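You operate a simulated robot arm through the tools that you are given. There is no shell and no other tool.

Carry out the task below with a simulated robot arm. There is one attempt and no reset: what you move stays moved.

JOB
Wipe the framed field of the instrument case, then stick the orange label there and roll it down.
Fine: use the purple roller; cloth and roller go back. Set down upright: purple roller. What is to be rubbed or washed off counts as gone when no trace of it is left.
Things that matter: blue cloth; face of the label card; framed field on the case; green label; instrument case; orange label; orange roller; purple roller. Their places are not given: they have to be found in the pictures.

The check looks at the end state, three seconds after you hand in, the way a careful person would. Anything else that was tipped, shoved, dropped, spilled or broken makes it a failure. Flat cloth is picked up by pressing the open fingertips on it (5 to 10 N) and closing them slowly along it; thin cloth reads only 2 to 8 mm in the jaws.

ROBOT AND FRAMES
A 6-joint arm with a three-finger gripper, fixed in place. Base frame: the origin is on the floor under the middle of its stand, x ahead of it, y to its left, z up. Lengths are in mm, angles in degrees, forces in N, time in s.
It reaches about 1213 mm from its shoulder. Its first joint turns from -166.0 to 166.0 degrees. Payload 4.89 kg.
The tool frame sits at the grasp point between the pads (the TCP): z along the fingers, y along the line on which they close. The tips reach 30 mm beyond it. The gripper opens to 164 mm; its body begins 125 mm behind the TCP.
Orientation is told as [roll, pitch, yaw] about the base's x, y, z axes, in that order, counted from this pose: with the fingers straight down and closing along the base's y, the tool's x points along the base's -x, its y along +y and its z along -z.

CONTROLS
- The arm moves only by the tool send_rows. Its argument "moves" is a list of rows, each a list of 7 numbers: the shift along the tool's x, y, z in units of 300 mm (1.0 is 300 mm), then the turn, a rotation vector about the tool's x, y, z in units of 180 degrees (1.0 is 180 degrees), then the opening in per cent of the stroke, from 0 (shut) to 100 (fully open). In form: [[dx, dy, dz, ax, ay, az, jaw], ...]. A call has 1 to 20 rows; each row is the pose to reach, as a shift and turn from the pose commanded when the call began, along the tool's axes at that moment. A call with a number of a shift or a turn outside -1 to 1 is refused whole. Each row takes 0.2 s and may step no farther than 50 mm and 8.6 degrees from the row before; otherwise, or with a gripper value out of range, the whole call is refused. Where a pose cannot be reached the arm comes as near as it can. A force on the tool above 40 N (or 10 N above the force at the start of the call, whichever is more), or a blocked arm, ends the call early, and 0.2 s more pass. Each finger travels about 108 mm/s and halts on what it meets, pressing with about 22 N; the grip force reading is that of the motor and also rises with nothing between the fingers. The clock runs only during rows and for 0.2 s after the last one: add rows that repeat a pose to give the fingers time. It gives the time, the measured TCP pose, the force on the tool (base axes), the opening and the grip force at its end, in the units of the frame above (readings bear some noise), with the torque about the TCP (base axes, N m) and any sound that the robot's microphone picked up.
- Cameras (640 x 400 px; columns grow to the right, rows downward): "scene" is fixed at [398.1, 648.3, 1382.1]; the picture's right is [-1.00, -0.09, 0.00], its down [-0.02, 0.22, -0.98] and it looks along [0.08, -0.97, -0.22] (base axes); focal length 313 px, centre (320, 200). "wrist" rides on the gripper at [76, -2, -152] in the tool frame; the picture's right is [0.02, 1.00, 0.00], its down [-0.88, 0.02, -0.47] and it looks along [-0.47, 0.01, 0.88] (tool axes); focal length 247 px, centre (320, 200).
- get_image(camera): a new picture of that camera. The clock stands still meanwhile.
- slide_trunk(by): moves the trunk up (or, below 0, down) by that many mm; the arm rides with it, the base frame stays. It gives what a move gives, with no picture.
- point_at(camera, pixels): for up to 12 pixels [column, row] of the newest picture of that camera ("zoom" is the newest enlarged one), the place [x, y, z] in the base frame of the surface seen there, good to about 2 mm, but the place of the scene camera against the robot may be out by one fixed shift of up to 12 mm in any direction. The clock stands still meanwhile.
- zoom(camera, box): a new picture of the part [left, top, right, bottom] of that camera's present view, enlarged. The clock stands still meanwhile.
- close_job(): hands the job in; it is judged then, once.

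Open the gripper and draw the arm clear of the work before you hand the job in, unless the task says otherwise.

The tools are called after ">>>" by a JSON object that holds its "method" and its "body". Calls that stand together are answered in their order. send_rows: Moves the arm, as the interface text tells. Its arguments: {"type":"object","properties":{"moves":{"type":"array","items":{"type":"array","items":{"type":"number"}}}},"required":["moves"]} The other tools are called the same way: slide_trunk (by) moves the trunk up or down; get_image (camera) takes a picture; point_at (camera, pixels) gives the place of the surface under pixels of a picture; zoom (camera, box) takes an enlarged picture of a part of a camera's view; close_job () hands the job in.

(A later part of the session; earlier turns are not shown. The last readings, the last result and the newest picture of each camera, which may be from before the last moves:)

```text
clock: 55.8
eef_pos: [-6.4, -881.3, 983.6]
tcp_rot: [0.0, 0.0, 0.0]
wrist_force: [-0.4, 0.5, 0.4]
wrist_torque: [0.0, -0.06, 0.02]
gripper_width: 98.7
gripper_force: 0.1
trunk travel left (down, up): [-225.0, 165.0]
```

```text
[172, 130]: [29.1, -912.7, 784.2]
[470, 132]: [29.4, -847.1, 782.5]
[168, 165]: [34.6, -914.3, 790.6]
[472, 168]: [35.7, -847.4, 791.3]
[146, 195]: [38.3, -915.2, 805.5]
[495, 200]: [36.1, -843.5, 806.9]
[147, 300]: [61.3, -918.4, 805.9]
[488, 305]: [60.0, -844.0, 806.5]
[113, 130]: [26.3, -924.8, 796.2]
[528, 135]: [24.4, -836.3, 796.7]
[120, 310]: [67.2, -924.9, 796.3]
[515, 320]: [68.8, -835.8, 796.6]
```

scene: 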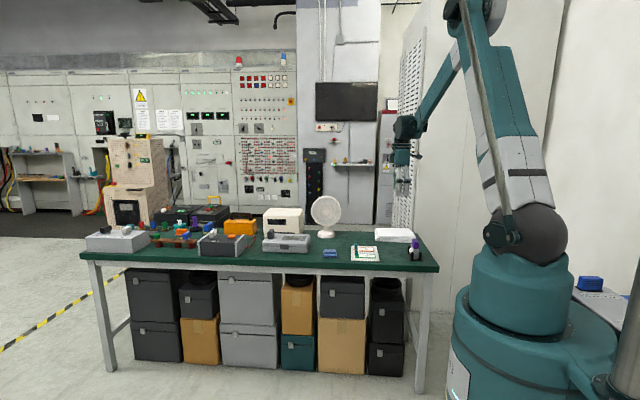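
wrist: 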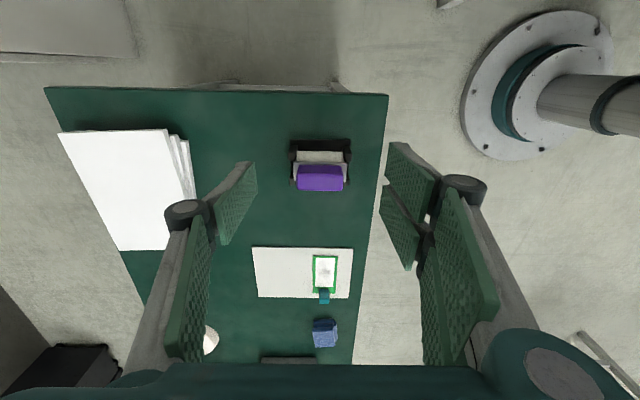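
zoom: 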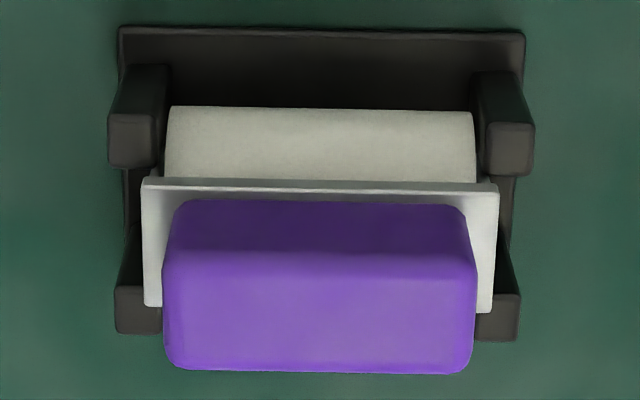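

The cylinder is 67 mm long, wider than the label. I'll grip the handle's ends along y with tips just above the grey plate (z≈806), so I move to above the handle at (48.3,−880.7).

>>> {"method": "send_rows", "body": {"moves": [[-0.091, 0.001, 0, 0, 0, 0, 60], [-0.182, 0.002, 0, 0, 0, 0, 60], [-0.182, 0.002, 0.13, 0, 0, 0, 60], [-0.182, 0.002, 0.26, 0, 0, 0, 60], [-0.182, 0.002, 0.33, 0, 0, 0, 60], [-0.182, 0.002, 0.33, 0, 0, 0, 60]]}}

>>> {"method": "get_image", "body": {"camera": "wrist"}}

>>> {"method": "zoom", "body": {"camera": "scene", "box": [380, 205, 460, 265]}}

```text
clock: 57.2
eef_pos: [50.6, -880.2, 882.8]
tcp_rot: [0.0, 0.1, -0.1]
wrist_force: [0.3, -0.8, -1.1]
wrist_torque: [0.11, -0.01, 0.0]
gripper_width: 98.3
gripper_force: 0.0
trunk travel left (down, up): [-225.0, 165.0]
```

```text
taken
```

wrist: 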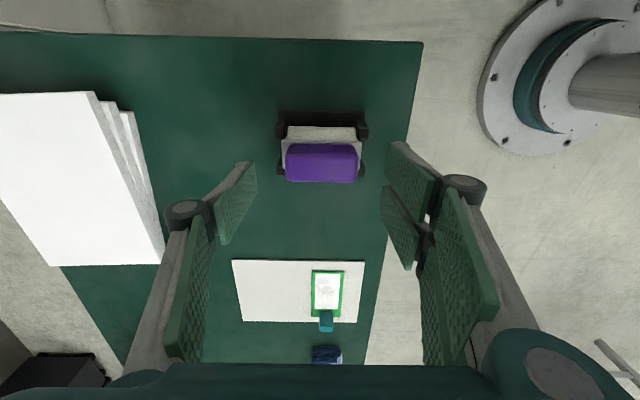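

```text
6.67 times, centred on (420, 235) of scene
```

zoom: 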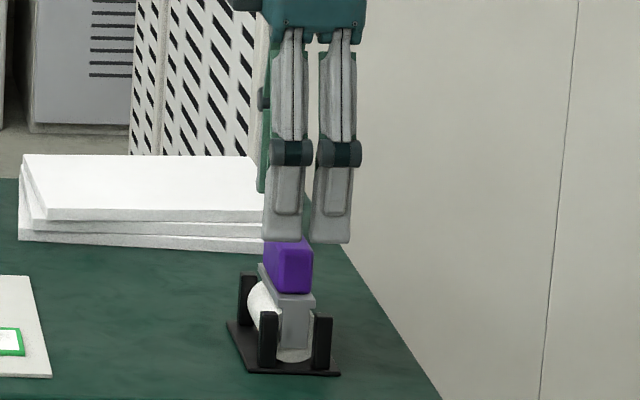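

I re-measure the handle from here to make sure the grip is centred.

>>> {"method": "zoom", "body": {"camera": "wrist", "box": [264, 100, 376, 200]}}

>>> {"method": "point_at", "body": {"camera": "wrist", "pixels": [[290, 163], [355, 163], [322, 162], [322, 179], [322, 155], [322, 148], [322, 181], [283, 150], [360, 150]]}}

```text
4.00 times, centred on (320, 150) of wrist
```

zoom: 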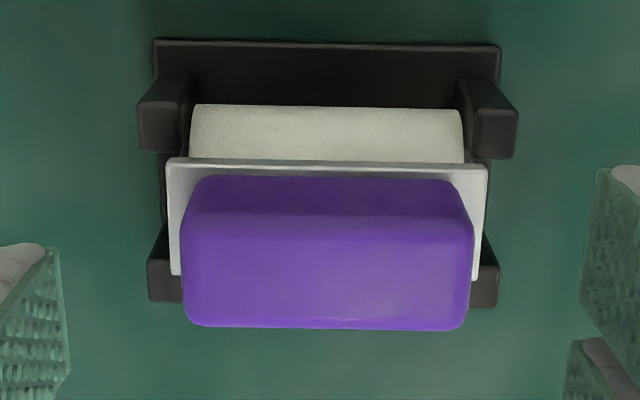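

```text
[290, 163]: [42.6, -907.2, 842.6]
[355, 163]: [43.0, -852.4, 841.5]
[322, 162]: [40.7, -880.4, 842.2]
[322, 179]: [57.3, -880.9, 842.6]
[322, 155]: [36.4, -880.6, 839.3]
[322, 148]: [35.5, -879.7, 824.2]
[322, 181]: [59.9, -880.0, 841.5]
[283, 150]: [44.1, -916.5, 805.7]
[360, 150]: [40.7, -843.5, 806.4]
```

The handle centre is (48.2,−880.5). I lower to TCP z≈839 with the fingers straddling the handle's ends.

>>> {"method": "send_rows", "body": {"moves": [[0.002, 0, 0.05, 0, 0, 0, 60], [0.002, 0, 0.1, 0, 0, 0, 60], [0.002, 0, 0.13, 0, 0, 0, 60], [0.002, 0, 0.147, 0, 0, 0, 60], [0.002, 0, 0.147, 0, 0, 0, 60]]}}

>>> {"method": "get_image", "body": {"camera": "wrist"}}

>>> {"method": "zoom", "body": {"camera": "scene", "box": [380, 205, 460, 265]}}

```text
clock: 58.4
eef_pos: [49.7, -880.4, 838.9]
tcp_rot: [0.0, 0.0, 0.0]
wrist_force: [-0.2, -0.7, 0.2]
wrist_torque: [0.0, -0.02, -0.02]
gripper_width: 98.2
gripper_force: 0.0
trunk travel left (down, up): [-225.0, 165.0]
```

```text
taken
```

wrist: 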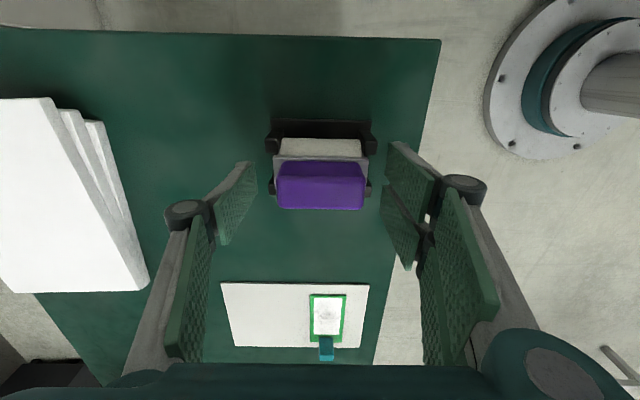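

```text
6.67 times, centred on (420, 235) of scene
```

zoom: 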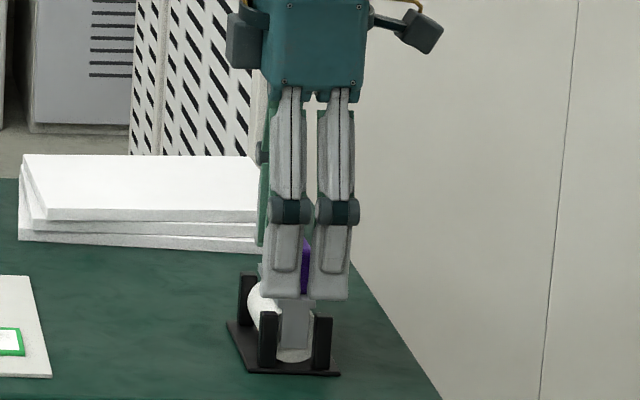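

The fingers straddle the handle. I shift about 1 mm toward −x and close slowly on the 59 mm handle.

>>> {"method": "send_rows", "body": {"moves": [[0.0035, 0, 0, 0, 0, 0, 55], [0.0035, 0, 0, 0, 0, 0, 50], [0.0035, 0, 0, 0, 0, 0, 45], [0.0035, 0, 0, 0, 0, 0, 41], [0.0035, 0, 0, 0, 0, 0, 38], [0.0035, 0, 0, 0, 0, 0, 36], [0.0035, 0, 0, 0, 0, 0, 34], [0.0035, 0, 0, 0, 0, 0, 30], [0.0035, 0, 0, 0, 0, 0, 25], [0.0035, 0, 0, 0, 0, 0, 20], [0.0035, 0, 0, 0, 0, 0, 20]]}}

>>> {"method": "get_image", "body": {"camera": "wrist"}}

>>> {"method": "zoom", "body": {"camera": "scene", "box": [394, 220, 442, 265]}}

```text
clock: 60.8
eef_pos: [47.7, -880.6, 839.2]
tcp_rot: [0.0, 0.0, 0.1]
wrist_force: [-0.3, 0.4, 0.8]
wrist_torque: [0.0, 0.01, 0.02]
gripper_width: 61.7
gripper_force: 22.0
trunk travel left (down, up): [-225.0, 165.0]
```

```text
taken
```

wrist: 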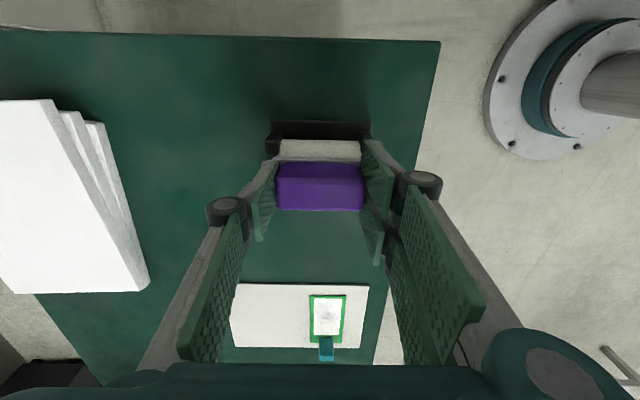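

```text
8.89 times, centred on (418, 242) of scene
```

zoom: 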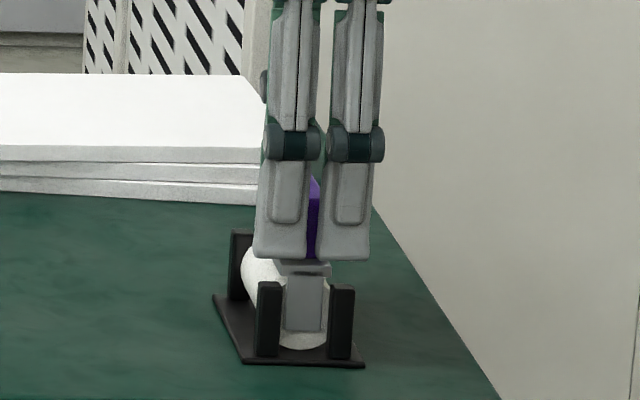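

The handle is held (61.7 mm, 22 N). I lift straight up slowly and check that the cradle stays on the table.

>>> {"method": "send_rows", "body": {"moves": [[0, 0, -0.01, 0, 0, 0, 20], [0, 0, -0.03, 0, 0, 0, 20], [0, 0, -0.06, 0, 0, 0, 20], [0, 0, -0.1, 0, 0, 0, 20], [0, 0, -0.16, 0, 0, 0, 20], [0, 0, -0.25, 0, 0, 0, 20], [0, 0, -0.35, 0, 0, 0, 20], [0, 0, -0.42, 0, 0, 0, 20], [0, 0, -0.42, 0, 0, 0, 20]]}}

>>> {"method": "get_image", "body": {"camera": "wrist"}}

>>> {"method": "zoom", "body": {"camera": "scene", "box": [380, 195, 460, 265]}}

```text
clock: 62.8
eef_pos: [48.4, -880.3, 966.0]
tcp_rot: [0.0, 0.0, 0.0]
wrist_force: [-0.7, -0.1, -2.0]
wrist_torque: [-0.06, 0.03, 0.0]
gripper_width: 61.6
gripper_force: 22.3
trunk travel left (down, up): [-225.0, 165.0]
```

```text
taken
```

wrist: 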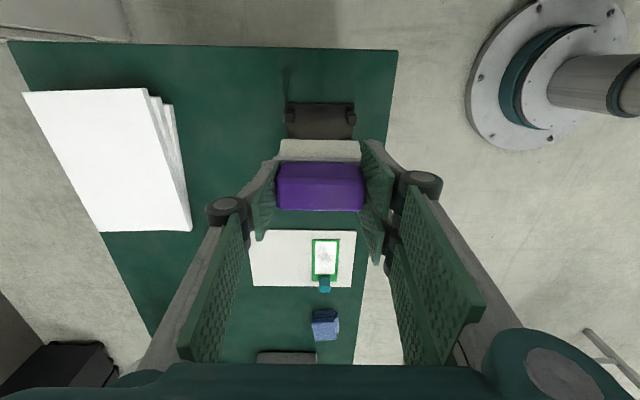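

```text
5.71 times, centred on (420, 230) of scene
```

zoom: 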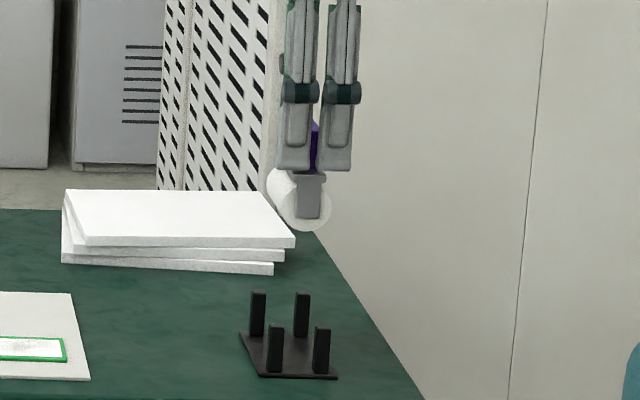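

The roller is free and the cradle stays. I carry it at height toward the case in two moves.

>>> {"method": "send_rows", "body": {"moves": [[-0.141, -0.017, 0, 0, 0, 0, 20], [-0.282, -0.033, 0, 0, 0, 0, 20], [-0.423, -0.05, 0, 0, 0, 0, 20], [-0.564, -0.067, 0, 0, 0, 0, 20], [-0.705, -0.083, 0, 0, 0, 0, 20], [-0.846, -0.1, 0, 0, 0, 0, 20], [-0.987, -0.117, 0, 0, 0, 0, 20], [-0.987, -0.117, 0, 0, 0, 0, 20]]}}

>>> {"method": "send_rows", "body": {"moves": [[-0.141, -0.017, 0, 0, 0, 0, 20], [-0.282, -0.033, 0, 0, 0, 0, 20], [-0.423, -0.05, 0, 0, 0, 0, 20], [-0.564, -0.067, 0, 0, 0, 0, 20], [-0.705, -0.083, 0, 0, 0, 0, 20], [-0.846, -0.1, 0, 0, 0, 0, 20], [-0.987, -0.117, 0, 0, 0, 0, 20], [-0.987, -0.117, 0, 0, 0, 0, 20]]}}

>>> {"method": "get_image", "body": {"camera": "wrist"}}

>>> {"method": "zoom", "body": {"camera": "scene", "box": [250, 195, 346, 255]}}

```text
clock: 64.6
eef_pos: [345.9, -917.1, 964.8]
tcp_rot: [0.1, 0.0, 0.0]
wrist_force: [1.4, -0.3, -1.6]
wrist_torque: [0.03, 0.13, 0.03]
gripper_width: 61.5
gripper_force: 22.3
trunk travel left (down, up): [-225.0, 165.0]
```

```text
clock: 66.4
eef_pos: [640.6, -952.2, 963.4]
tcp_rot: [0.1, 0.0, 0.0]
wrist_force: [0.2, 0.1, -1.6]
wrist_torque: [0.01, 0.16, 0.01]
gripper_width: 61.7
gripper_force: 22.1
trunk travel left (down, up): [-225.0, 165.0]
```

```text
taken
```

wrist: 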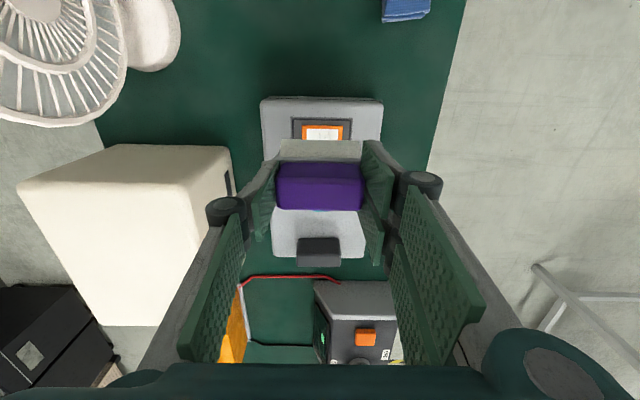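

```text
6.67 times, centred on (298, 225) of scene
```

zoom: 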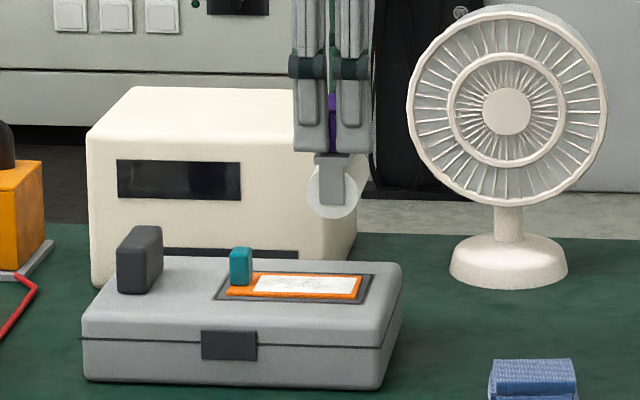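

The roller hangs above the label. I position it at x≈655, clear of the tab, and lower to a few mm above contact (expected at TCP z≈898).

>>> {"method": "send_rows", "body": {"moves": [[-0.048, 0.003, 0.06, 0, 0, 0, 20], [-0.048, 0.003, 0.13, 0, 0, 0, 20], [-0.048, 0.003, 0.18, 0, 0, 0, 20], [-0.048, 0.003, 0.2, 0, 0, 0, 20], [-0.048, 0.003, 0.2, 0, 0, 0, 20]]}}

>>> {"method": "zoom", "body": {"camera": "scene", "box": [266, 210, 330, 250]}}

>>> {"method": "get_image", "body": {"camera": "wrist"}}

```text
clock: 67.6
eef_pos: [654.5, -950.0, 906.2]
tcp_rot: [0.1, 0.0, -0.1]
wrist_force: [0.2, 0.4, -1.1]
wrist_torque: [-0.01, -0.01, -0.02]
gripper_width: 61.7
gripper_force: 21.9
trunk travel left (down, up): [-225.0, 165.0]
```

```text
10.00 times, centred on (298, 230) of scene
```

zoom: 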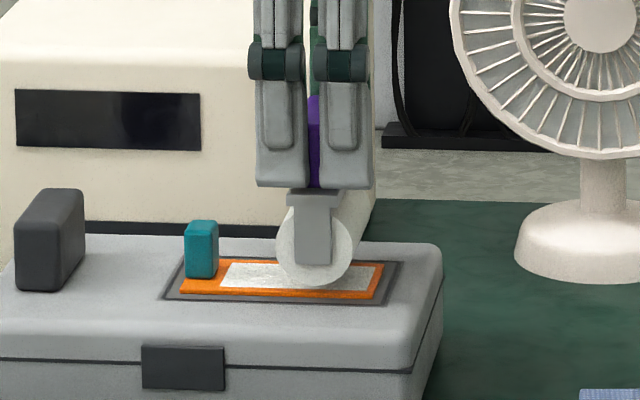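

```text
taken
```

wrist: 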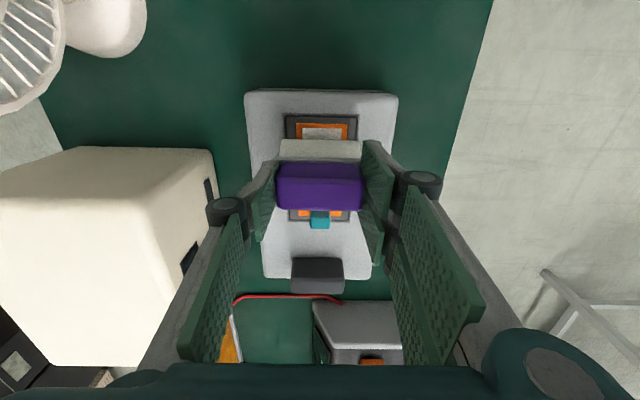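

Alignment over the label looks right, clear of the teal tab. I go down 5 mm, then feel for contact by 1 mm steps.

>>> {"method": "send_rows", "body": {"moves": [[0, 0, 0.01, 0, 0, 0, 20], [0, 0, 0.017, 0, 0, 0, 20], [0, 0, 0.017, 0, 0, 0, 20]]}}

>>> {"method": "send_rows", "body": {"moves": [[0, 0, 0.0035, 0, 0, 0, 20], [0, 0, 0.0035, 0, 0, 0, 20]]}}

```text
clock: 68.4
eef_pos: [653.7, -949.8, 900.3]
tcp_rot: [0.0, 0.0, 0.0]
wrist_force: [-0.1, 0.6, -2.3]
wrist_torque: [-0.05, -0.01, -0.01]
gripper_width: 61.7
gripper_force: 21.3
trunk travel left (down, up): [-225.0, 165.0]
```

```text
clock: 69.0
eef_pos: [654.2, -950.8, 900.0]
tcp_rot: [0.0, 0.0, 0.0]
wrist_force: [-0.1, -0.1, -1.0]
wrist_torque: [0.02, 0.0, 0.02]
gripper_width: 61.6
gripper_force: 22.0
trunk travel left (down, up): [-225.0, 165.0]
```

No contact at z≈900; I continue stepping down.

>>> {"method": "send_rows", "body": {"moves": [[0, 0, 0.0035, 0, 0, 0, 20], [0, 0, 0.0035, 0, 0, 0, 20]]}}

>>> {"method": "send_rows", "body": {"moves": [[0, 0, 0.0025, 0, 0, 0, 20], [0, 0, 0.0025, 0, 0, 0, 20]]}}

```text
clock: 69.6
eef_pos: [654.3, -950.3, 898.5]
tcp_rot: [0.0, 0.0, 0.1]
wrist_force: [0.0, 0.0, -1.1]
wrist_torque: [-0.03, 0.01, 0.02]
gripper_width: 61.3
gripper_force: 22.5
trunk travel left (down, up): [-225.0, 165.0]
```

```text
clock: 70.2
eef_pos: [656.3, -949.6, 897.8]
tcp_rot: [0.1, 0.0, -0.1]
wrist_force: [0.4, 0.0, 1.7]
wrist_torque: [0.28, -0.16, -0.03]
gripper_width: 61.4
gripper_force: 22.0
trunk travel left (down, up): [-225.0, 165.0]
```

Contact begins. I press in a bit more to reach about 10 N.

>>> {"method": "send_rows", "body": {"moves": [[0, 0, 0.002, 0, 0, 0, 20], [0, 0, 0.002, 0, 0, 0, 20]]}}

>>> {"method": "send_rows", "body": {"moves": [[0, 0, 0.002, 0, 0, 0, 20], [0, 0, 0.002, 0, 0, 0, 20]]}}

```text
clock: 70.8
eef_pos: [655.2, -950.9, 896.8]
tcp_rot: [-0.1, 0.1, -0.1]
wrist_force: [-0.3, 0.1, 8.0]
wrist_torque: [-0.47, -0.01, 0.03]
gripper_width: 61.8
gripper_force: 22.1
trunk travel left (down, up): [-225.0, 165.0]
```

```text
clock: 71.4
eef_pos: [655.0, -950.9, 896.9]
tcp_rot: [0.1, 0.0, 0.0]
wrist_force: [0.3, 0.3, 5.9]
wrist_torque: [-0.46, -0.03, 0.02]
gripper_width: 61.8
gripper_force: 22.1
trunk travel left (down, up): [-225.0, 165.0]
```

The torque about x suggests an uneven contact. I look at both views before pressing on.

>>> {"method": "get_image", "body": {"camera": "wrist"}}

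>>> {"method": "zoom", "body": {"camera": "wrist", "box": [240, 100, 400, 240]}}

>>> {"method": "zoom", "body": {"camera": "scene", "box": [272, 215, 320, 250]}}

```text
taken
```

wrist: 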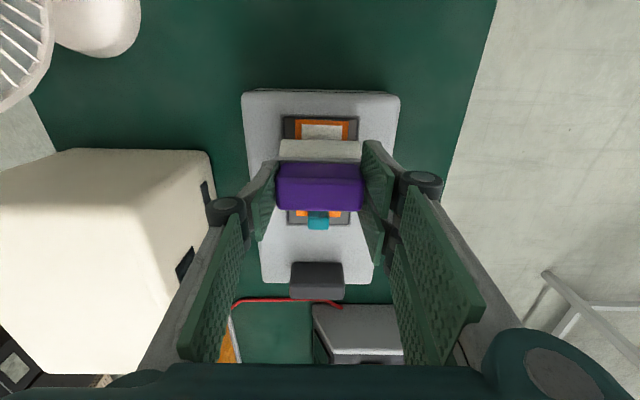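

```text
2.86 times, centred on (320, 170) of wrist
```

zoom: 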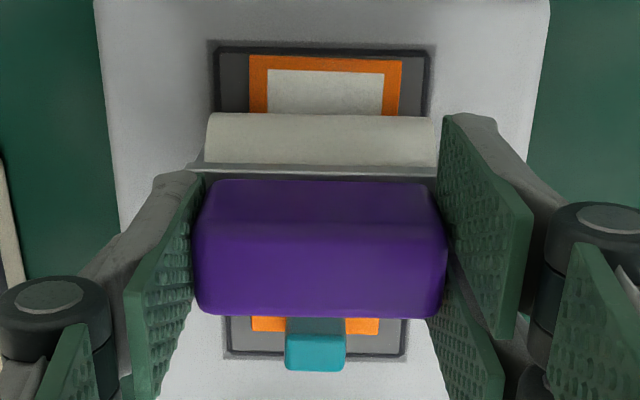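

```text
11.43 times, centred on (296, 232) of scene
```

zoom: 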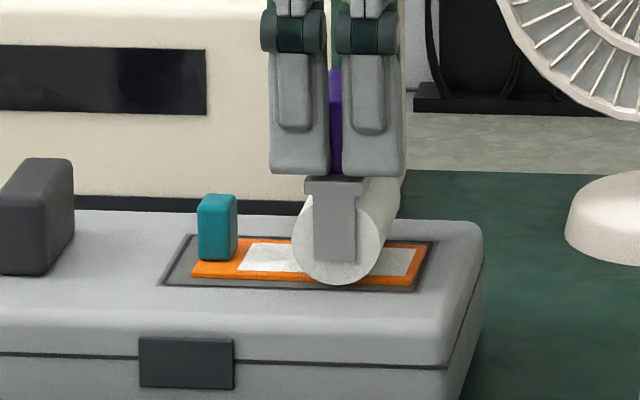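

The roller sits square on the label. I press slightly more and see the force.

>>> {"method": "send_rows", "body": {"moves": [[0, 0, 0.002, 0, 0, 0, 20], [0, 0, 0.002, 0, 0, 0, 20]]}}

>>> {"method": "send_rows", "body": {"moves": [[0, 0, 0.002, 0, 0, 0, 20], [0, 0, 0.002, 0, 0, 0, 20]]}}

```text
clock: 72.0
eef_pos: [655.2, -949.9, 895.2]
tcp_rot: [-0.1, -0.1, 0.1]
wrist_force: [-0.5, -0.9, 7.0]
wrist_torque: [-0.49, 0.01, 0.02]
gripper_width: 61.5
gripper_force: 21.8
trunk travel left (down, up): [-225.0, 165.0]
```

```text
clock: 72.6
eef_pos: [654.0, -949.9, 895.1]
tcp_rot: [0.0, 0.0, -0.1]
wrist_force: [0.3, 0.3, 5.9]
wrist_torque: [0.4, -0.03, 0.02]
gripper_width: 61.5
gripper_force: 21.9
trunk travel left (down, up): [-225.0, 165.0]
```

The force saturates at 6–8 N: the handle creeps up in the grip until the fingertips rest on the grey plate. I continue in small steps until they do.

>>> {"method": "send_rows", "body": {"moves": [[0, 0, 0.002, 0, 0, 0, 20], [0, 0, 0.004, 0, 0, 0, 20], [0, 0, 0.004, 0, 0, 0, 20]]}}

>>> {"method": "send_rows", "body": {"moves": [[0, 0, 0.002, 0, 0, 0, 20], [0, 0, 0.002, 0, 0, 0, 20]]}}

>>> {"method": "get_image", "body": {"camera": "wrist"}}

>>> {"method": "zoom", "body": {"camera": "scene", "box": [272, 215, 320, 250]}}

```text
clock: 73.4
eef_pos: [655.0, -950.6, 893.3]
tcp_rot: [0.0, 0.0, 0.0]
wrist_force: [1.0, -0.6, 5.5]
wrist_torque: [-0.35, -0.02, 0.0]
gripper_width: 61.5
gripper_force: 22.4
trunk travel left (down, up): [-225.0, 165.0]
```

```text
clock: 74.0
eef_pos: [655.6, -950.3, 892.5]
tcp_rot: [0.1, 0.0, -0.1]
wrist_force: [-0.2, -1.7, 0.7]
wrist_torque: [0.13, 0.01, 0.01]
gripper_width: 62.0
gripper_force: 22.1
trunk travel left (down, up): [-225.0, 165.0]
```

```text
taken
```

wrist: 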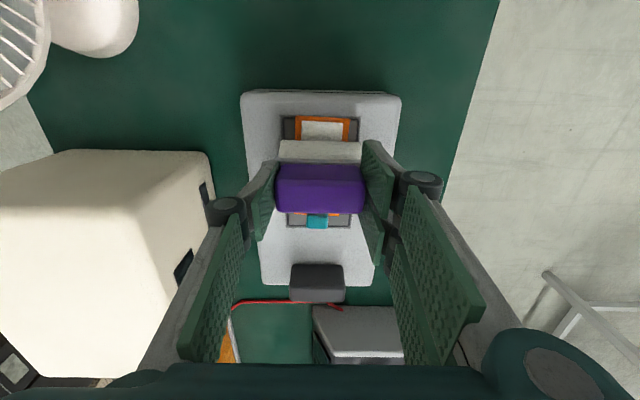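

```text
11.43 times, centred on (296, 232) of scene
```

zoom: 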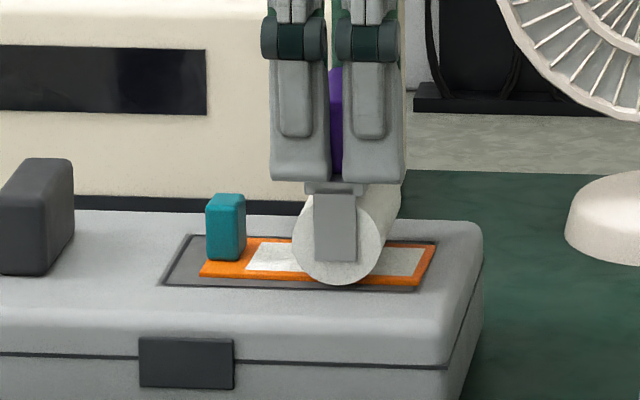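

The label appears to have crept a few mm toward −x under the roller. I inspect closely before doing anything more.

>>> {"method": "zoom", "body": {"camera": "wrist", "box": [260, 105, 380, 180]}}

>>> {"method": "point_at", "body": {"camera": "zoom", "pixels": [[190, 68], [483, 75], [200, 150], [340, 68], [135, 65], [525, 70], [330, 62], [470, 150], [200, 210], [430, 210]]}}

>>> {"method": "zoom", "body": {"camera": "wrist", "box": [260, 200, 380, 275]}}

>>> {"method": "zoom", "body": {"camera": "scene", "box": [284, 228, 316, 248]}}

```text
5.33 times, centred on (320, 142) of wrist
```

zoom: 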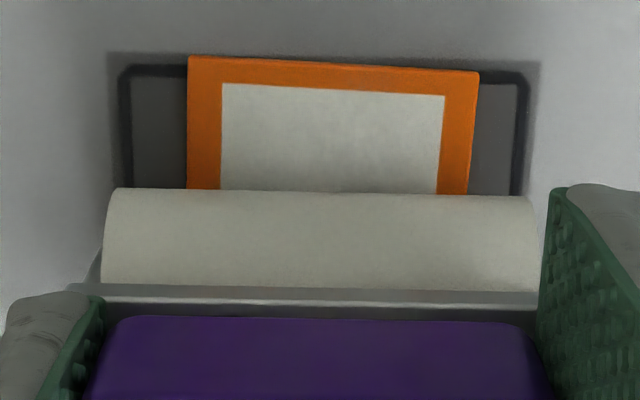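

```text
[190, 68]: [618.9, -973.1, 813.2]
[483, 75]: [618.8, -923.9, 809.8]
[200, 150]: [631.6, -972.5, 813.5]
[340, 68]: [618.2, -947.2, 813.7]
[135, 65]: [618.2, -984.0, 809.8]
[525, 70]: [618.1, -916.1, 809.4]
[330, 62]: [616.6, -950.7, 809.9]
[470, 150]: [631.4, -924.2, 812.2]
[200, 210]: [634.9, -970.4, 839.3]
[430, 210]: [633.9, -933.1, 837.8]
```

```text
5.33 times, centred on (320, 238) of wrist
```

zoom: 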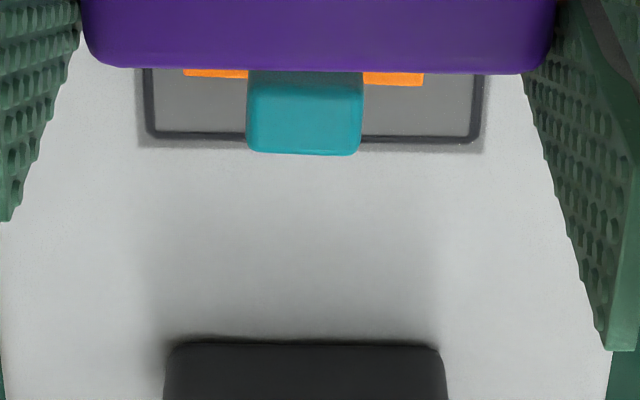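

```text
16.00 times, centred on (300, 238) of scene
```

zoom: 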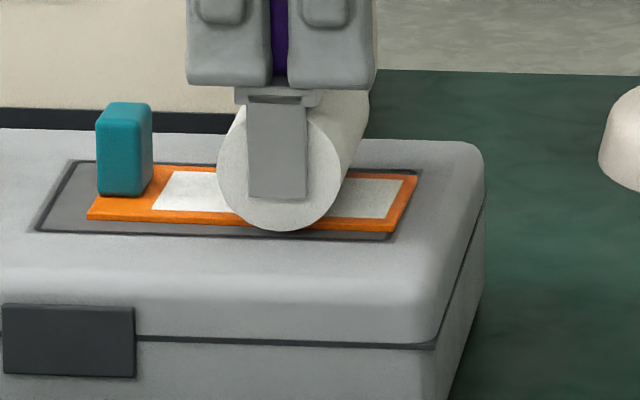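

The label has slid about 8 mm toward −x: the end-grip lets the roller rock on it. I stop pressing and lift the roller straight off to see how things stand.

>>> {"method": "send_rows", "body": {"moves": [[0, 0, -0.01, 0, 0, 0, 20], [0, 0, -0.03, 0, 0, 0, 20], [0, 0, -0.08, 0, 0, 0, 20], [0, 0, -0.16, 0, 0, 0, 20], [0, 0, -0.25, 0, 0, 0, 20], [0, 0, -0.25, 0, 0, 0, 20]]}}

>>> {"method": "get_image", "body": {"camera": "wrist"}}

>>> {"method": "zoom", "body": {"camera": "scene", "box": [272, 195, 336, 255]}}

```text
clock: 75.4
eef_pos: [654.0, -950.0, 969.0]
tcp_rot: [-0.1, 0.0, 0.0]
wrist_force: [-0.5, -0.2, -0.9]
wrist_torque: [-0.04, -0.03, -0.03]
gripper_width: 61.5
gripper_force: 22.3
trunk travel left (down, up): [-225.0, 165.0]
```

```text
taken
```

wrist: 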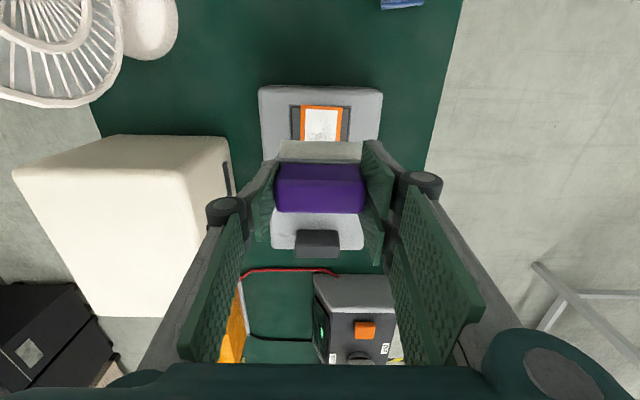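

```text
6.67 times, centred on (304, 225) of scene
```

zoom: 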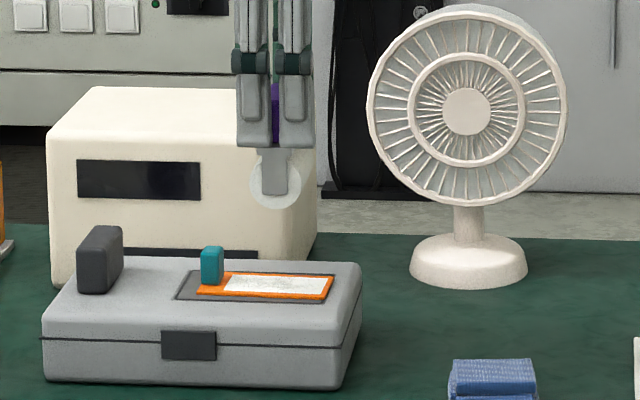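

The label stays on the lid, shifted. I measure how the roller now sits in the hand before returning it to its cradle to regrip.

>>> {"method": "zoom", "body": {"camera": "wrist", "box": [240, 120, 400, 220]}}

>>> {"method": "point_at", "body": {"camera": "zoom", "pixels": [[160, 260], [320, 260], [480, 265], [160, 350], [320, 350], [480, 355], [160, 120], [320, 120], [470, 125], [320, 190], [170, 165], [480, 168]]}}

```text
4.00 times, centred on (320, 170) of wrist
```

zoom: 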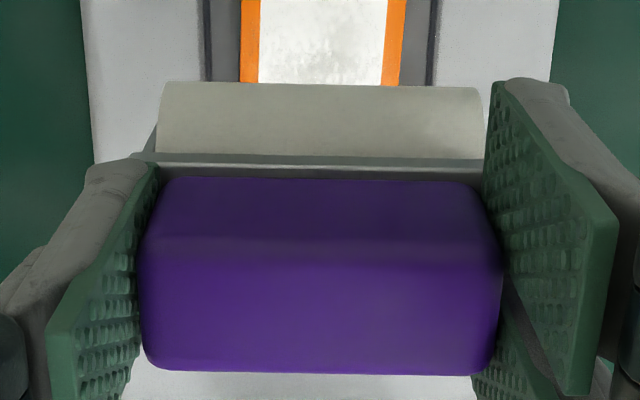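

```text
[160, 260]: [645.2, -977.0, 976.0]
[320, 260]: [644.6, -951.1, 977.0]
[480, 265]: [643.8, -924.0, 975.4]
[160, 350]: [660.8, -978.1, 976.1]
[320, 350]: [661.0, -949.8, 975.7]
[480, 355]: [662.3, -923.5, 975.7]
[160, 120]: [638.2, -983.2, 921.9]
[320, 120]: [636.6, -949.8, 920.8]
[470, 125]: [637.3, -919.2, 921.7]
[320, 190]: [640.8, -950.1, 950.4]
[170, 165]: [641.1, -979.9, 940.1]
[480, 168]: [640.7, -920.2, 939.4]
```

The roller is still level in the hand, crept up by 4 mm. I carry it back toward the cradle at height.

>>> {"method": "send_rows", "body": {"moves": [[0.143, 0.0165, 0, 0, 0, 0, 20], [0.286, 0.033, 0, 0, 0, 0, 20], [0.429, 0.0495, 0, 0, 0, 0, 20], [0.572, 0.066, 0, 0, 0, 0, 20], [0.715, 0.0825, 0, 0, 0, 0, 20], [0.858, 0.099, 0, 0, 0, 0, 20], [1.0, 0.1155, 0, 0, 0, 0, 20], [1.0, 0.1155, 0, 0, 0, 0, 20]]}}

>>> {"method": "send_rows", "body": {"moves": [[0.143, 0.0165, 0, 0, 0, 0, 20], [0.286, 0.033, 0, 0, 0, 0, 20], [0.429, 0.0495, 0, 0, 0, 0, 20], [0.572, 0.066, 0, 0, 0, 0, 20], [0.715, 0.0825, 0, 0, 0, 0, 20], [0.858, 0.099, 0, 0, 0, 0, 20], [1.0, 0.1155, 0, 0, 0, 0, 20], [1.0, 0.1155, 0, 0, 0, 0, 20]]}}

>>> {"method": "get_image", "body": {"camera": "wrist"}}

>>> {"method": "zoom", "body": {"camera": "scene", "box": [380, 195, 460, 265]}}

```text
clock: 77.2
eef_pos: [354.8, -915.5, 968.2]
tcp_rot: [-0.1, 0.0, -0.1]
wrist_force: [0.0, 0.2, -2.5]
wrist_torque: [0.05, -0.09, 0.03]
gripper_width: 61.4
gripper_force: 22.2
trunk travel left (down, up): [-225.0, 165.0]
```

```text
clock: 79.0
eef_pos: [54.5, -881.2, 967.7]
tcp_rot: [0.0, 0.1, -0.1]
wrist_force: [-0.7, 0.4, -0.8]
wrist_torque: [-0.01, -0.09, -0.03]
gripper_width: 61.4
gripper_force: 22.1
trunk travel left (down, up): [-225.0, 165.0]
```

```text
taken
```

wrist: 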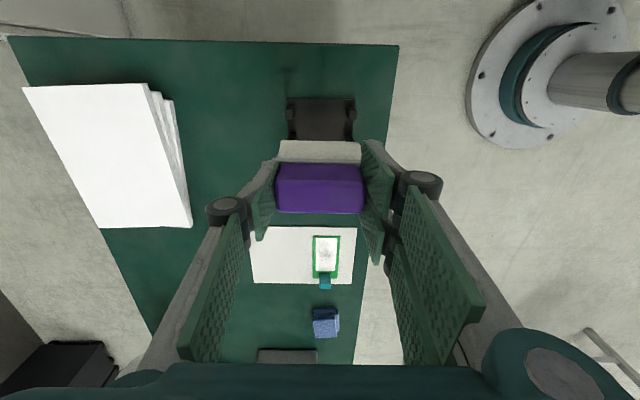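

```text
5.71 times, centred on (420, 230) of scene
```

zoom: 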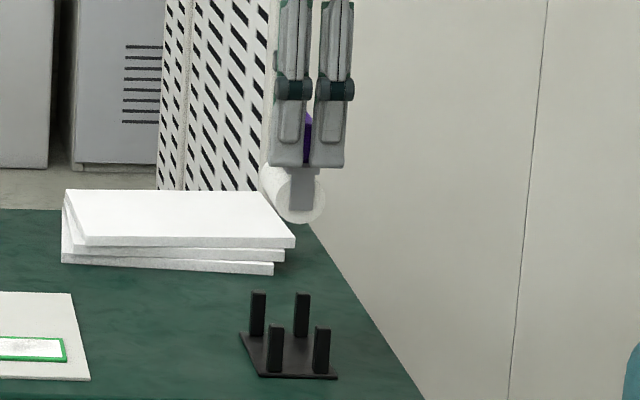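

I measure the held roller and the empty cradle from the same view to line them up.

>>> {"method": "zoom", "body": {"camera": "wrist", "box": [240, 80, 400, 180]}}

>>> {"method": "point_at", "body": {"camera": "zoom", "pixels": [[195, 85], [450, 88], [192, 215], [450, 222], [320, 100], [320, 260], [170, 260], [470, 265], [320, 350], [180, 325], [480, 328], [320, 210]]}}

```text
4.00 times, centred on (320, 130) of wrist
```

zoom: 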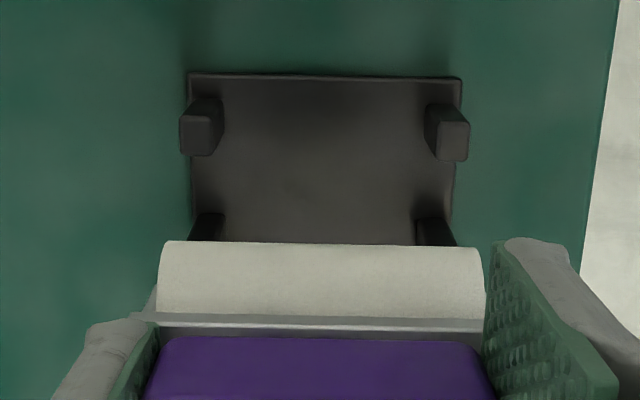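

```text
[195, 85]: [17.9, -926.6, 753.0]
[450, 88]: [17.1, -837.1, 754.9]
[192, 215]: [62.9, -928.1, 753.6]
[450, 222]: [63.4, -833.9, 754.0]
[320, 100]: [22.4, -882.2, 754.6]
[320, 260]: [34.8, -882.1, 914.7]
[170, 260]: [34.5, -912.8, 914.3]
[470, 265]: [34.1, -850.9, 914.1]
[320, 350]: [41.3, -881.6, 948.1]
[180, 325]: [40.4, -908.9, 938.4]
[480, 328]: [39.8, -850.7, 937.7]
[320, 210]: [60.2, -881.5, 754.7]
```

The held handle centre is near x≈53.7, so I shift −5.5 mm in x and lower to just above the posts, then check alignment.

>>> {"method": "send_rows", "body": {"moves": [[0.0187, 0.0023, 0, 0, 0, 0, 20], [0.0187, 0.0023, 0.1, 0, 0, 0, 20], [0.0187, 0.0023, 0.2, 0, 0, 0, 20], [0.0187, 0.0023, 0.27, 0, 0, 0, 20], [0.0187, 0.0023, 0.27, 0, 0, 0, 20]]}}

>>> {"method": "get_image", "body": {"camera": "wrist"}}

>>> {"method": "zoom", "body": {"camera": "wrist", "box": [240, 80, 400, 180]}}

>>> {"method": "point_at", "body": {"camera": "zoom", "pixels": [[320, 350], [320, 325], [180, 325], [480, 328], [320, 260], [165, 180], [480, 185], [175, 260], [465, 263]]}}

>>> {"method": "zoom", "body": {"camera": "scene", "box": [394, 215, 442, 265]}}

```text
clock: 80.2
eef_pos: [49.0, -879.3, 887.2]
tcp_rot: [0.0, 0.0, 0.0]
wrist_force: [0.3, 0.0, -1.2]
wrist_torque: [0.08, 0.01, 0.04]
gripper_width: 61.9
gripper_force: 21.8
trunk travel left (down, up): [-225.0, 165.0]
```

```text
taken
```

wrist: 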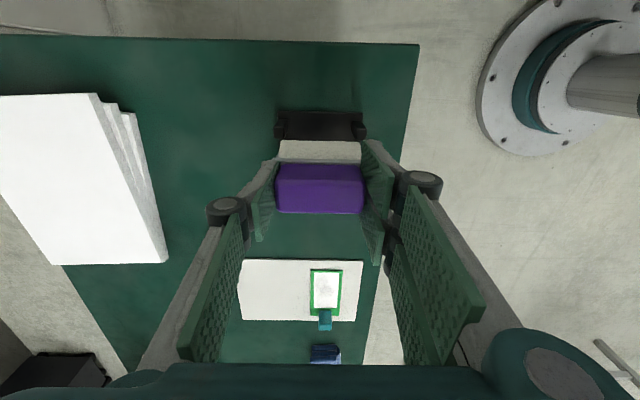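

```text
4.00 times, centred on (320, 130) of wrist
```

zoom: 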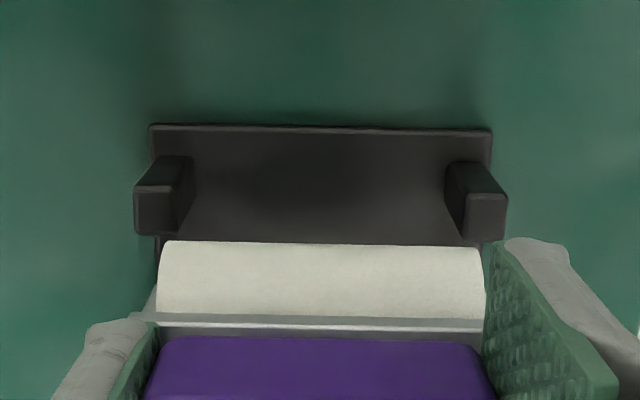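

```text
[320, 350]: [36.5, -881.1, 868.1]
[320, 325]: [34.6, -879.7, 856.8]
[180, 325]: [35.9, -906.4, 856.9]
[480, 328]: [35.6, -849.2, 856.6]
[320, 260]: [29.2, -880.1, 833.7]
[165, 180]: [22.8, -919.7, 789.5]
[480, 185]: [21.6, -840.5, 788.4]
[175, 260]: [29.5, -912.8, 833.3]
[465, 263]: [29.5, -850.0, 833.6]
```

```text
8.00 times, centred on (418, 240) of scene
```

zoom: 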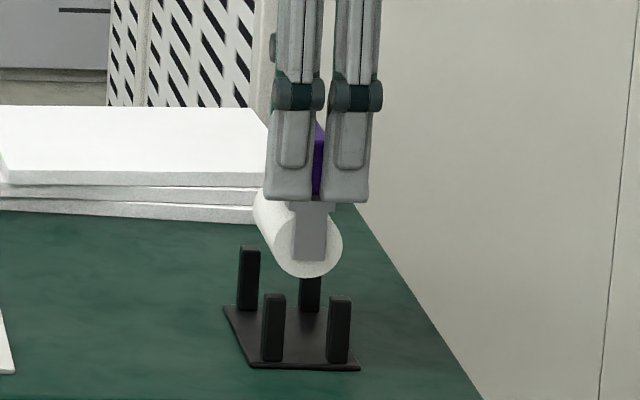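

The handle's −x face is at x≈36.4, just as when it stood in the cradle. I lower it in between the posts and watch the forces.

>>> {"method": "send_rows", "body": {"moves": [[0, 0, 0.03, 0, 0, 0, 20], [0, 0, 0.06, 0, 0, 0, 20], [0, 0, 0.09, 0, 0, 0, 20], [0, 0, 0.12, 0, 0, 0, 20], [0, 0, 0.12, 0, 0, 0, 20]]}}

>>> {"method": "send_rows", "body": {"moves": [[0, 0, 0.015, 0, 0, 0, 20], [0, 0, 0.03, 0, 0, 0, 20], [0, 0, 0.03, 0, 0, 0, 20]]}}

>>> {"method": "zoom", "body": {"camera": "scene", "box": [394, 215, 442, 265]}}

```text
clock: 81.4
eef_pos: [49.9, -879.2, 851.1]
tcp_rot: [0.0, 0.1, 0.0]
wrist_force: [0.2, 0.8, -1.6]
wrist_torque: [0.03, -0.01, -0.05]
gripper_width: 61.7
gripper_force: 22.9
trunk travel left (down, up): [-225.0, 165.0]
```

```text
clock: 82.2
eef_pos: [48.6, -879.7, 841.7]
tcp_rot: [0.0, 0.0, 0.0]
wrist_force: [-0.2, 0.5, -2.1]
wrist_torque: [0.02, -0.01, 0.02]
gripper_width: 61.6
gripper_force: 21.6
trunk travel left (down, up): [-225.0, 165.0]
```

```text
8.00 times, centred on (418, 240) of scene
```

zoom: 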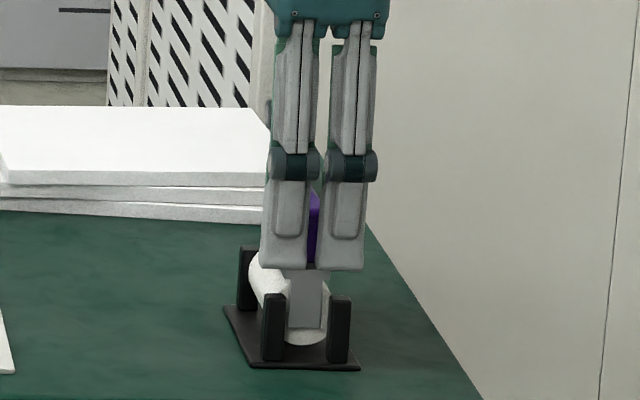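

The roller slid in freely between the posts. I lower the last millimetres toward contact with the base (expected near z≈835).

>>> {"method": "send_rows", "body": {"moves": [[0, 0, 0.01, 0, 0, 0, 20], [0, 0, 0.015, 0, 0, 0, 20], [0, 0, 0.015, 0, 0, 0, 20]]}}

>>> {"method": "send_rows", "body": {"moves": [[0, 0, 0.0035, 0, 0, 0, 20], [0, 0, 0.0035, 0, 0, 0, 20]]}}

```text
clock: 83.0
eef_pos: [48.6, -880.0, 837.6]
tcp_rot: [0.0, 0.0, 0.1]
wrist_force: [-0.3, 0.2, -1.7]
wrist_torque: [0.04, 0.0, 0.0]
gripper_width: 61.7
gripper_force: 22.1
trunk travel left (down, up): [-225.0, 165.0]
```

```text
clock: 83.6
eef_pos: [49.1, -878.3, 837.0]
tcp_rot: [0.1, 0.0, -0.1]
wrist_force: [0.5, 0.3, -1.2]
wrist_torque: [0.0, 0.0, 0.0]
gripper_width: 61.5
gripper_force: 22.5
trunk travel left (down, up): [-225.0, 165.0]
```

>>> {"method": "send_rows", "body": {"moves": [[0, 0, 0.0035, 0, 0, 0, 20], [0, 0, 0.0035, 0, 0, 0, 20]]}}

>>> {"method": "send_rows", "body": {"moves": [[0, 0, 0.0025, 0, 0, 0, 20], [0, 0, 0.0025, 0, 0, 0, 20]]}}

>>> {"method": "send_rows", "body": {"moves": [[0, 0, 0.0025, 0, 0, 0, 20], [0, 0, 0.0025, 0, 0, 0, 20]]}}

```text
clock: 84.2
eef_pos: [49.4, -879.7, 835.7]
tcp_rot: [0.0, 0.0, 0.0]
wrist_force: [0.3, 0.0, -0.9]
wrist_torque: [0.03, -0.02, -0.01]
gripper_width: 61.5
gripper_force: 22.3
trunk travel left (down, up): [-225.0, 165.0]
```

```text
clock: 84.8
eef_pos: [48.5, -880.2, 835.4]
tcp_rot: [0.0, 0.0, 0.1]
wrist_force: [-0.8, -2.5, 11.0]
wrist_torque: [-0.07, 0.08, 0.01]
gripper_width: 61.5
gripper_force: 21.9
trunk travel left (down, up): [-225.0, 165.0]
```

```text
clock: 85.4
eef_pos: [49.7, -879.5, 834.8]
tcp_rot: [0.0, 0.1, 0.0]
wrist_force: [-0.8, -6.8, 25.3]
wrist_torque: [-0.22, 0.06, -0.05]
gripper_width: 61.6
gripper_force: 21.6
trunk travel left (down, up): [-225.0, 165.0]
```

The tips now rest on the grey plate and the roller stands on its base (25 N, no slip). I ease off, open, and rise clear, then go re-place the shifted label.

>>> {"method": "send_rows", "body": {"moves": [[0, 0, -0.004, 0, 0, 0, 20], [0, 0, -0.004, 0, 0, 0, 36], [0, 0, -0.004, 0, 0, 0, 39], [0, 0, -0.004, 0, 0, 0, 42], [0, 0, -0.004, 0, 0, 0, 48], [0, 0, -0.004, 0, 0, 0, 55], [0, 0, -0.004, 0, 0, 0, 60], [0, 0, -0.004, 0, 0, 0, 60], [0, 0, -0.05, 0, 0, 0, 60], [0, 0, -0.15, 0, 0, 0, 60], [0, 0, -0.3, 0, 0, 0, 60], [0, 0, -0.42, 0, 0, 0, 60], [0, 0, -0.42, 0, 0, 0, 60]]}}

>>> {"method": "get_image", "body": {"camera": "wrist"}}

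>>> {"method": "zoom", "body": {"camera": "scene", "box": [394, 215, 442, 265]}}

```text
clock: 88.2
eef_pos: [48.8, -878.3, 959.6]
tcp_rot: [0.0, 0.0, 0.0]
wrist_force: [-0.2, 1.4, -0.2]
wrist_torque: [-0.1, 0.0, 0.02]
gripper_width: 98.3
gripper_force: 0.1
trunk travel left (down, up): [-225.0, 165.0]
```

```text
taken
```

wrist: 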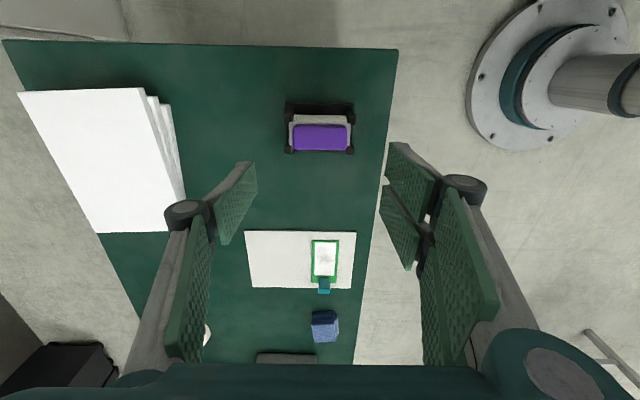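

```text
8.00 times, centred on (418, 240) of scene
```

zoom: 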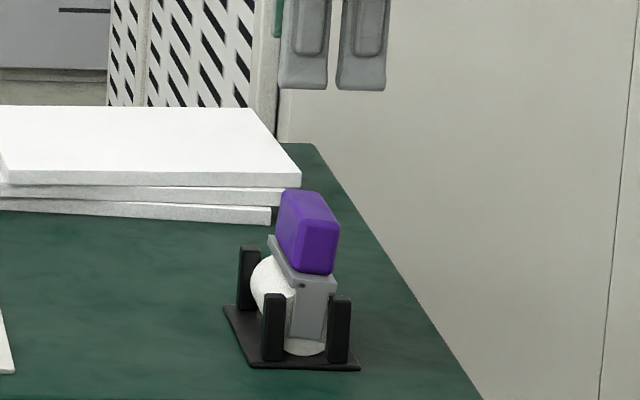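

The roller is back in its cradle, leaning very slightly against a post. Now I go back to the case to look at the label.

>>> {"method": "send_rows", "body": {"moves": [[-0.15, -0.02, -0.03, 0, 0, 0, 60], [-0.3, -0.04, -0.06, 0, 0, 0, 60], [-0.45, -0.06, -0.08, 0, 0, 0, 60], [-0.6, -0.08, -0.08, 0, 0, 0, 60], [-0.75, -0.1, -0.08, 0, 0, 0, 60], [-0.9, -0.12, -0.08, 0, 0, 0, 60], [-1.0, -0.13, -0.08, 0, 0, 0, 50]]}}

>>> {"method": "send_rows", "body": {"moves": [[-0.15, -0.02, 0, 0, 0, 0, 40], [-0.3, -0.04, 0, 0, 0, 0, 35], [-0.45, -0.06, 0, 0, 0, 0, 35], [-0.6, -0.08, 0, 0, 0, 0, 35], [-0.74, -0.1, 0, 0, 0, 0, 35], [-0.74, -0.1, 0, 0, 0, 0, 35]]}}

>>> {"method": "zoom", "body": {"camera": "wrist", "box": [256, 140, 384, 260]}}

>>> {"method": "get_image", "body": {"camera": "wrist"}}

```text
clock: 89.8
eef_pos: [349.0, -919.9, 983.6]
tcp_rot: [0.1, -0.1, -0.1]
wrist_force: [-0.9, 0.1, 0.5]
wrist_torque: [0.03, -0.15, -0.01]
gripper_width: 82.2
gripper_force: 0.0
trunk travel left (down, up): [-225.0, 165.0]
```

```text
clock: 91.2
eef_pos: [571.7, -949.3, 983.1]
tcp_rot: [0.0, -0.1, 0.0]
wrist_force: [0.6, 0.4, -0.4]
wrist_torque: [-0.02, 0.11, -0.02]
gripper_width: 57.4
gripper_force: 0.1
trunk travel left (down, up): [-225.0, 165.0]
```

```text
3.33 times, centred on (320, 200) of wrist
```

zoom: 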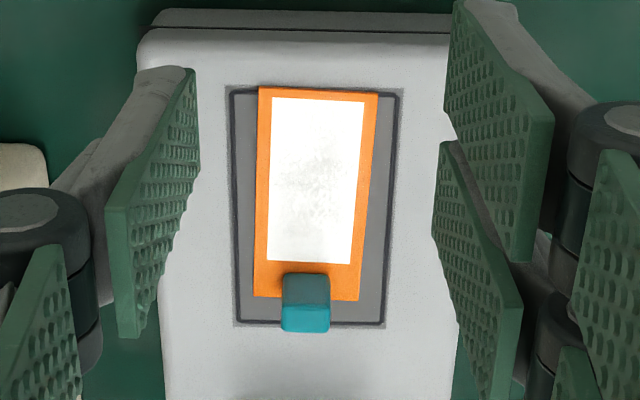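

```text
taken
```

wrist: 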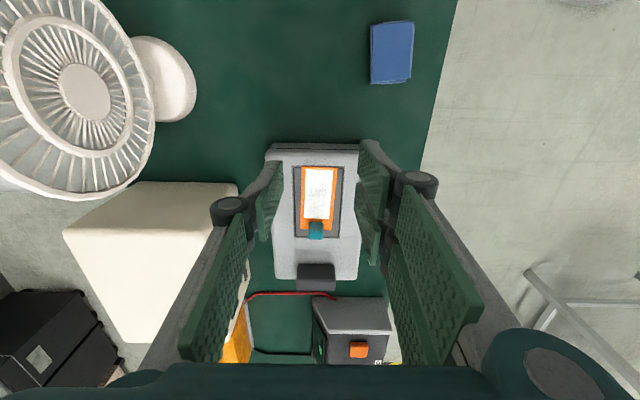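

I measure the label's present corners and tab position.

>>> {"method": "zoom", "body": {"camera": "wrist", "box": [270, 155, 366, 245]}}

>>> {"method": "point_at", "body": {"camera": "wrist", "pixels": [[302.5, 167.5], [336, 169.5], [301, 228], [331, 229.5], [318, 200], [311, 233], [321, 233], [316, 226], [316, 238]]}}

```text
4.44 times, centred on (318, 200) of wrist
```

zoom: 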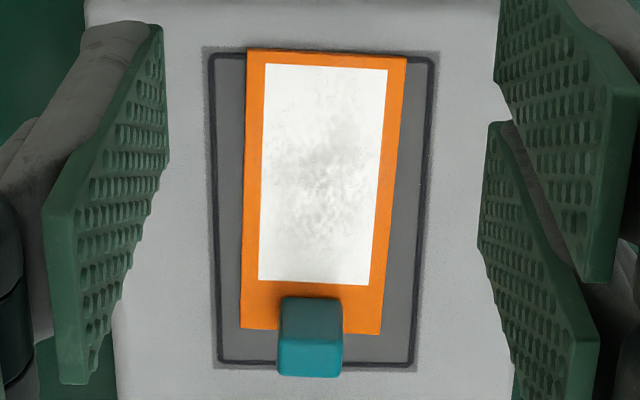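

```text
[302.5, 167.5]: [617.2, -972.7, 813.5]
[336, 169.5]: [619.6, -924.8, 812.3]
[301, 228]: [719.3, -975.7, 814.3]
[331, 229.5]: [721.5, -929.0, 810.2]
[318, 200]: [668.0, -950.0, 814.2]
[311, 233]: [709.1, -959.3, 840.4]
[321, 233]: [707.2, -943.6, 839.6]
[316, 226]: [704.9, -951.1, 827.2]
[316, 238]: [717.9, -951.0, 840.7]
```

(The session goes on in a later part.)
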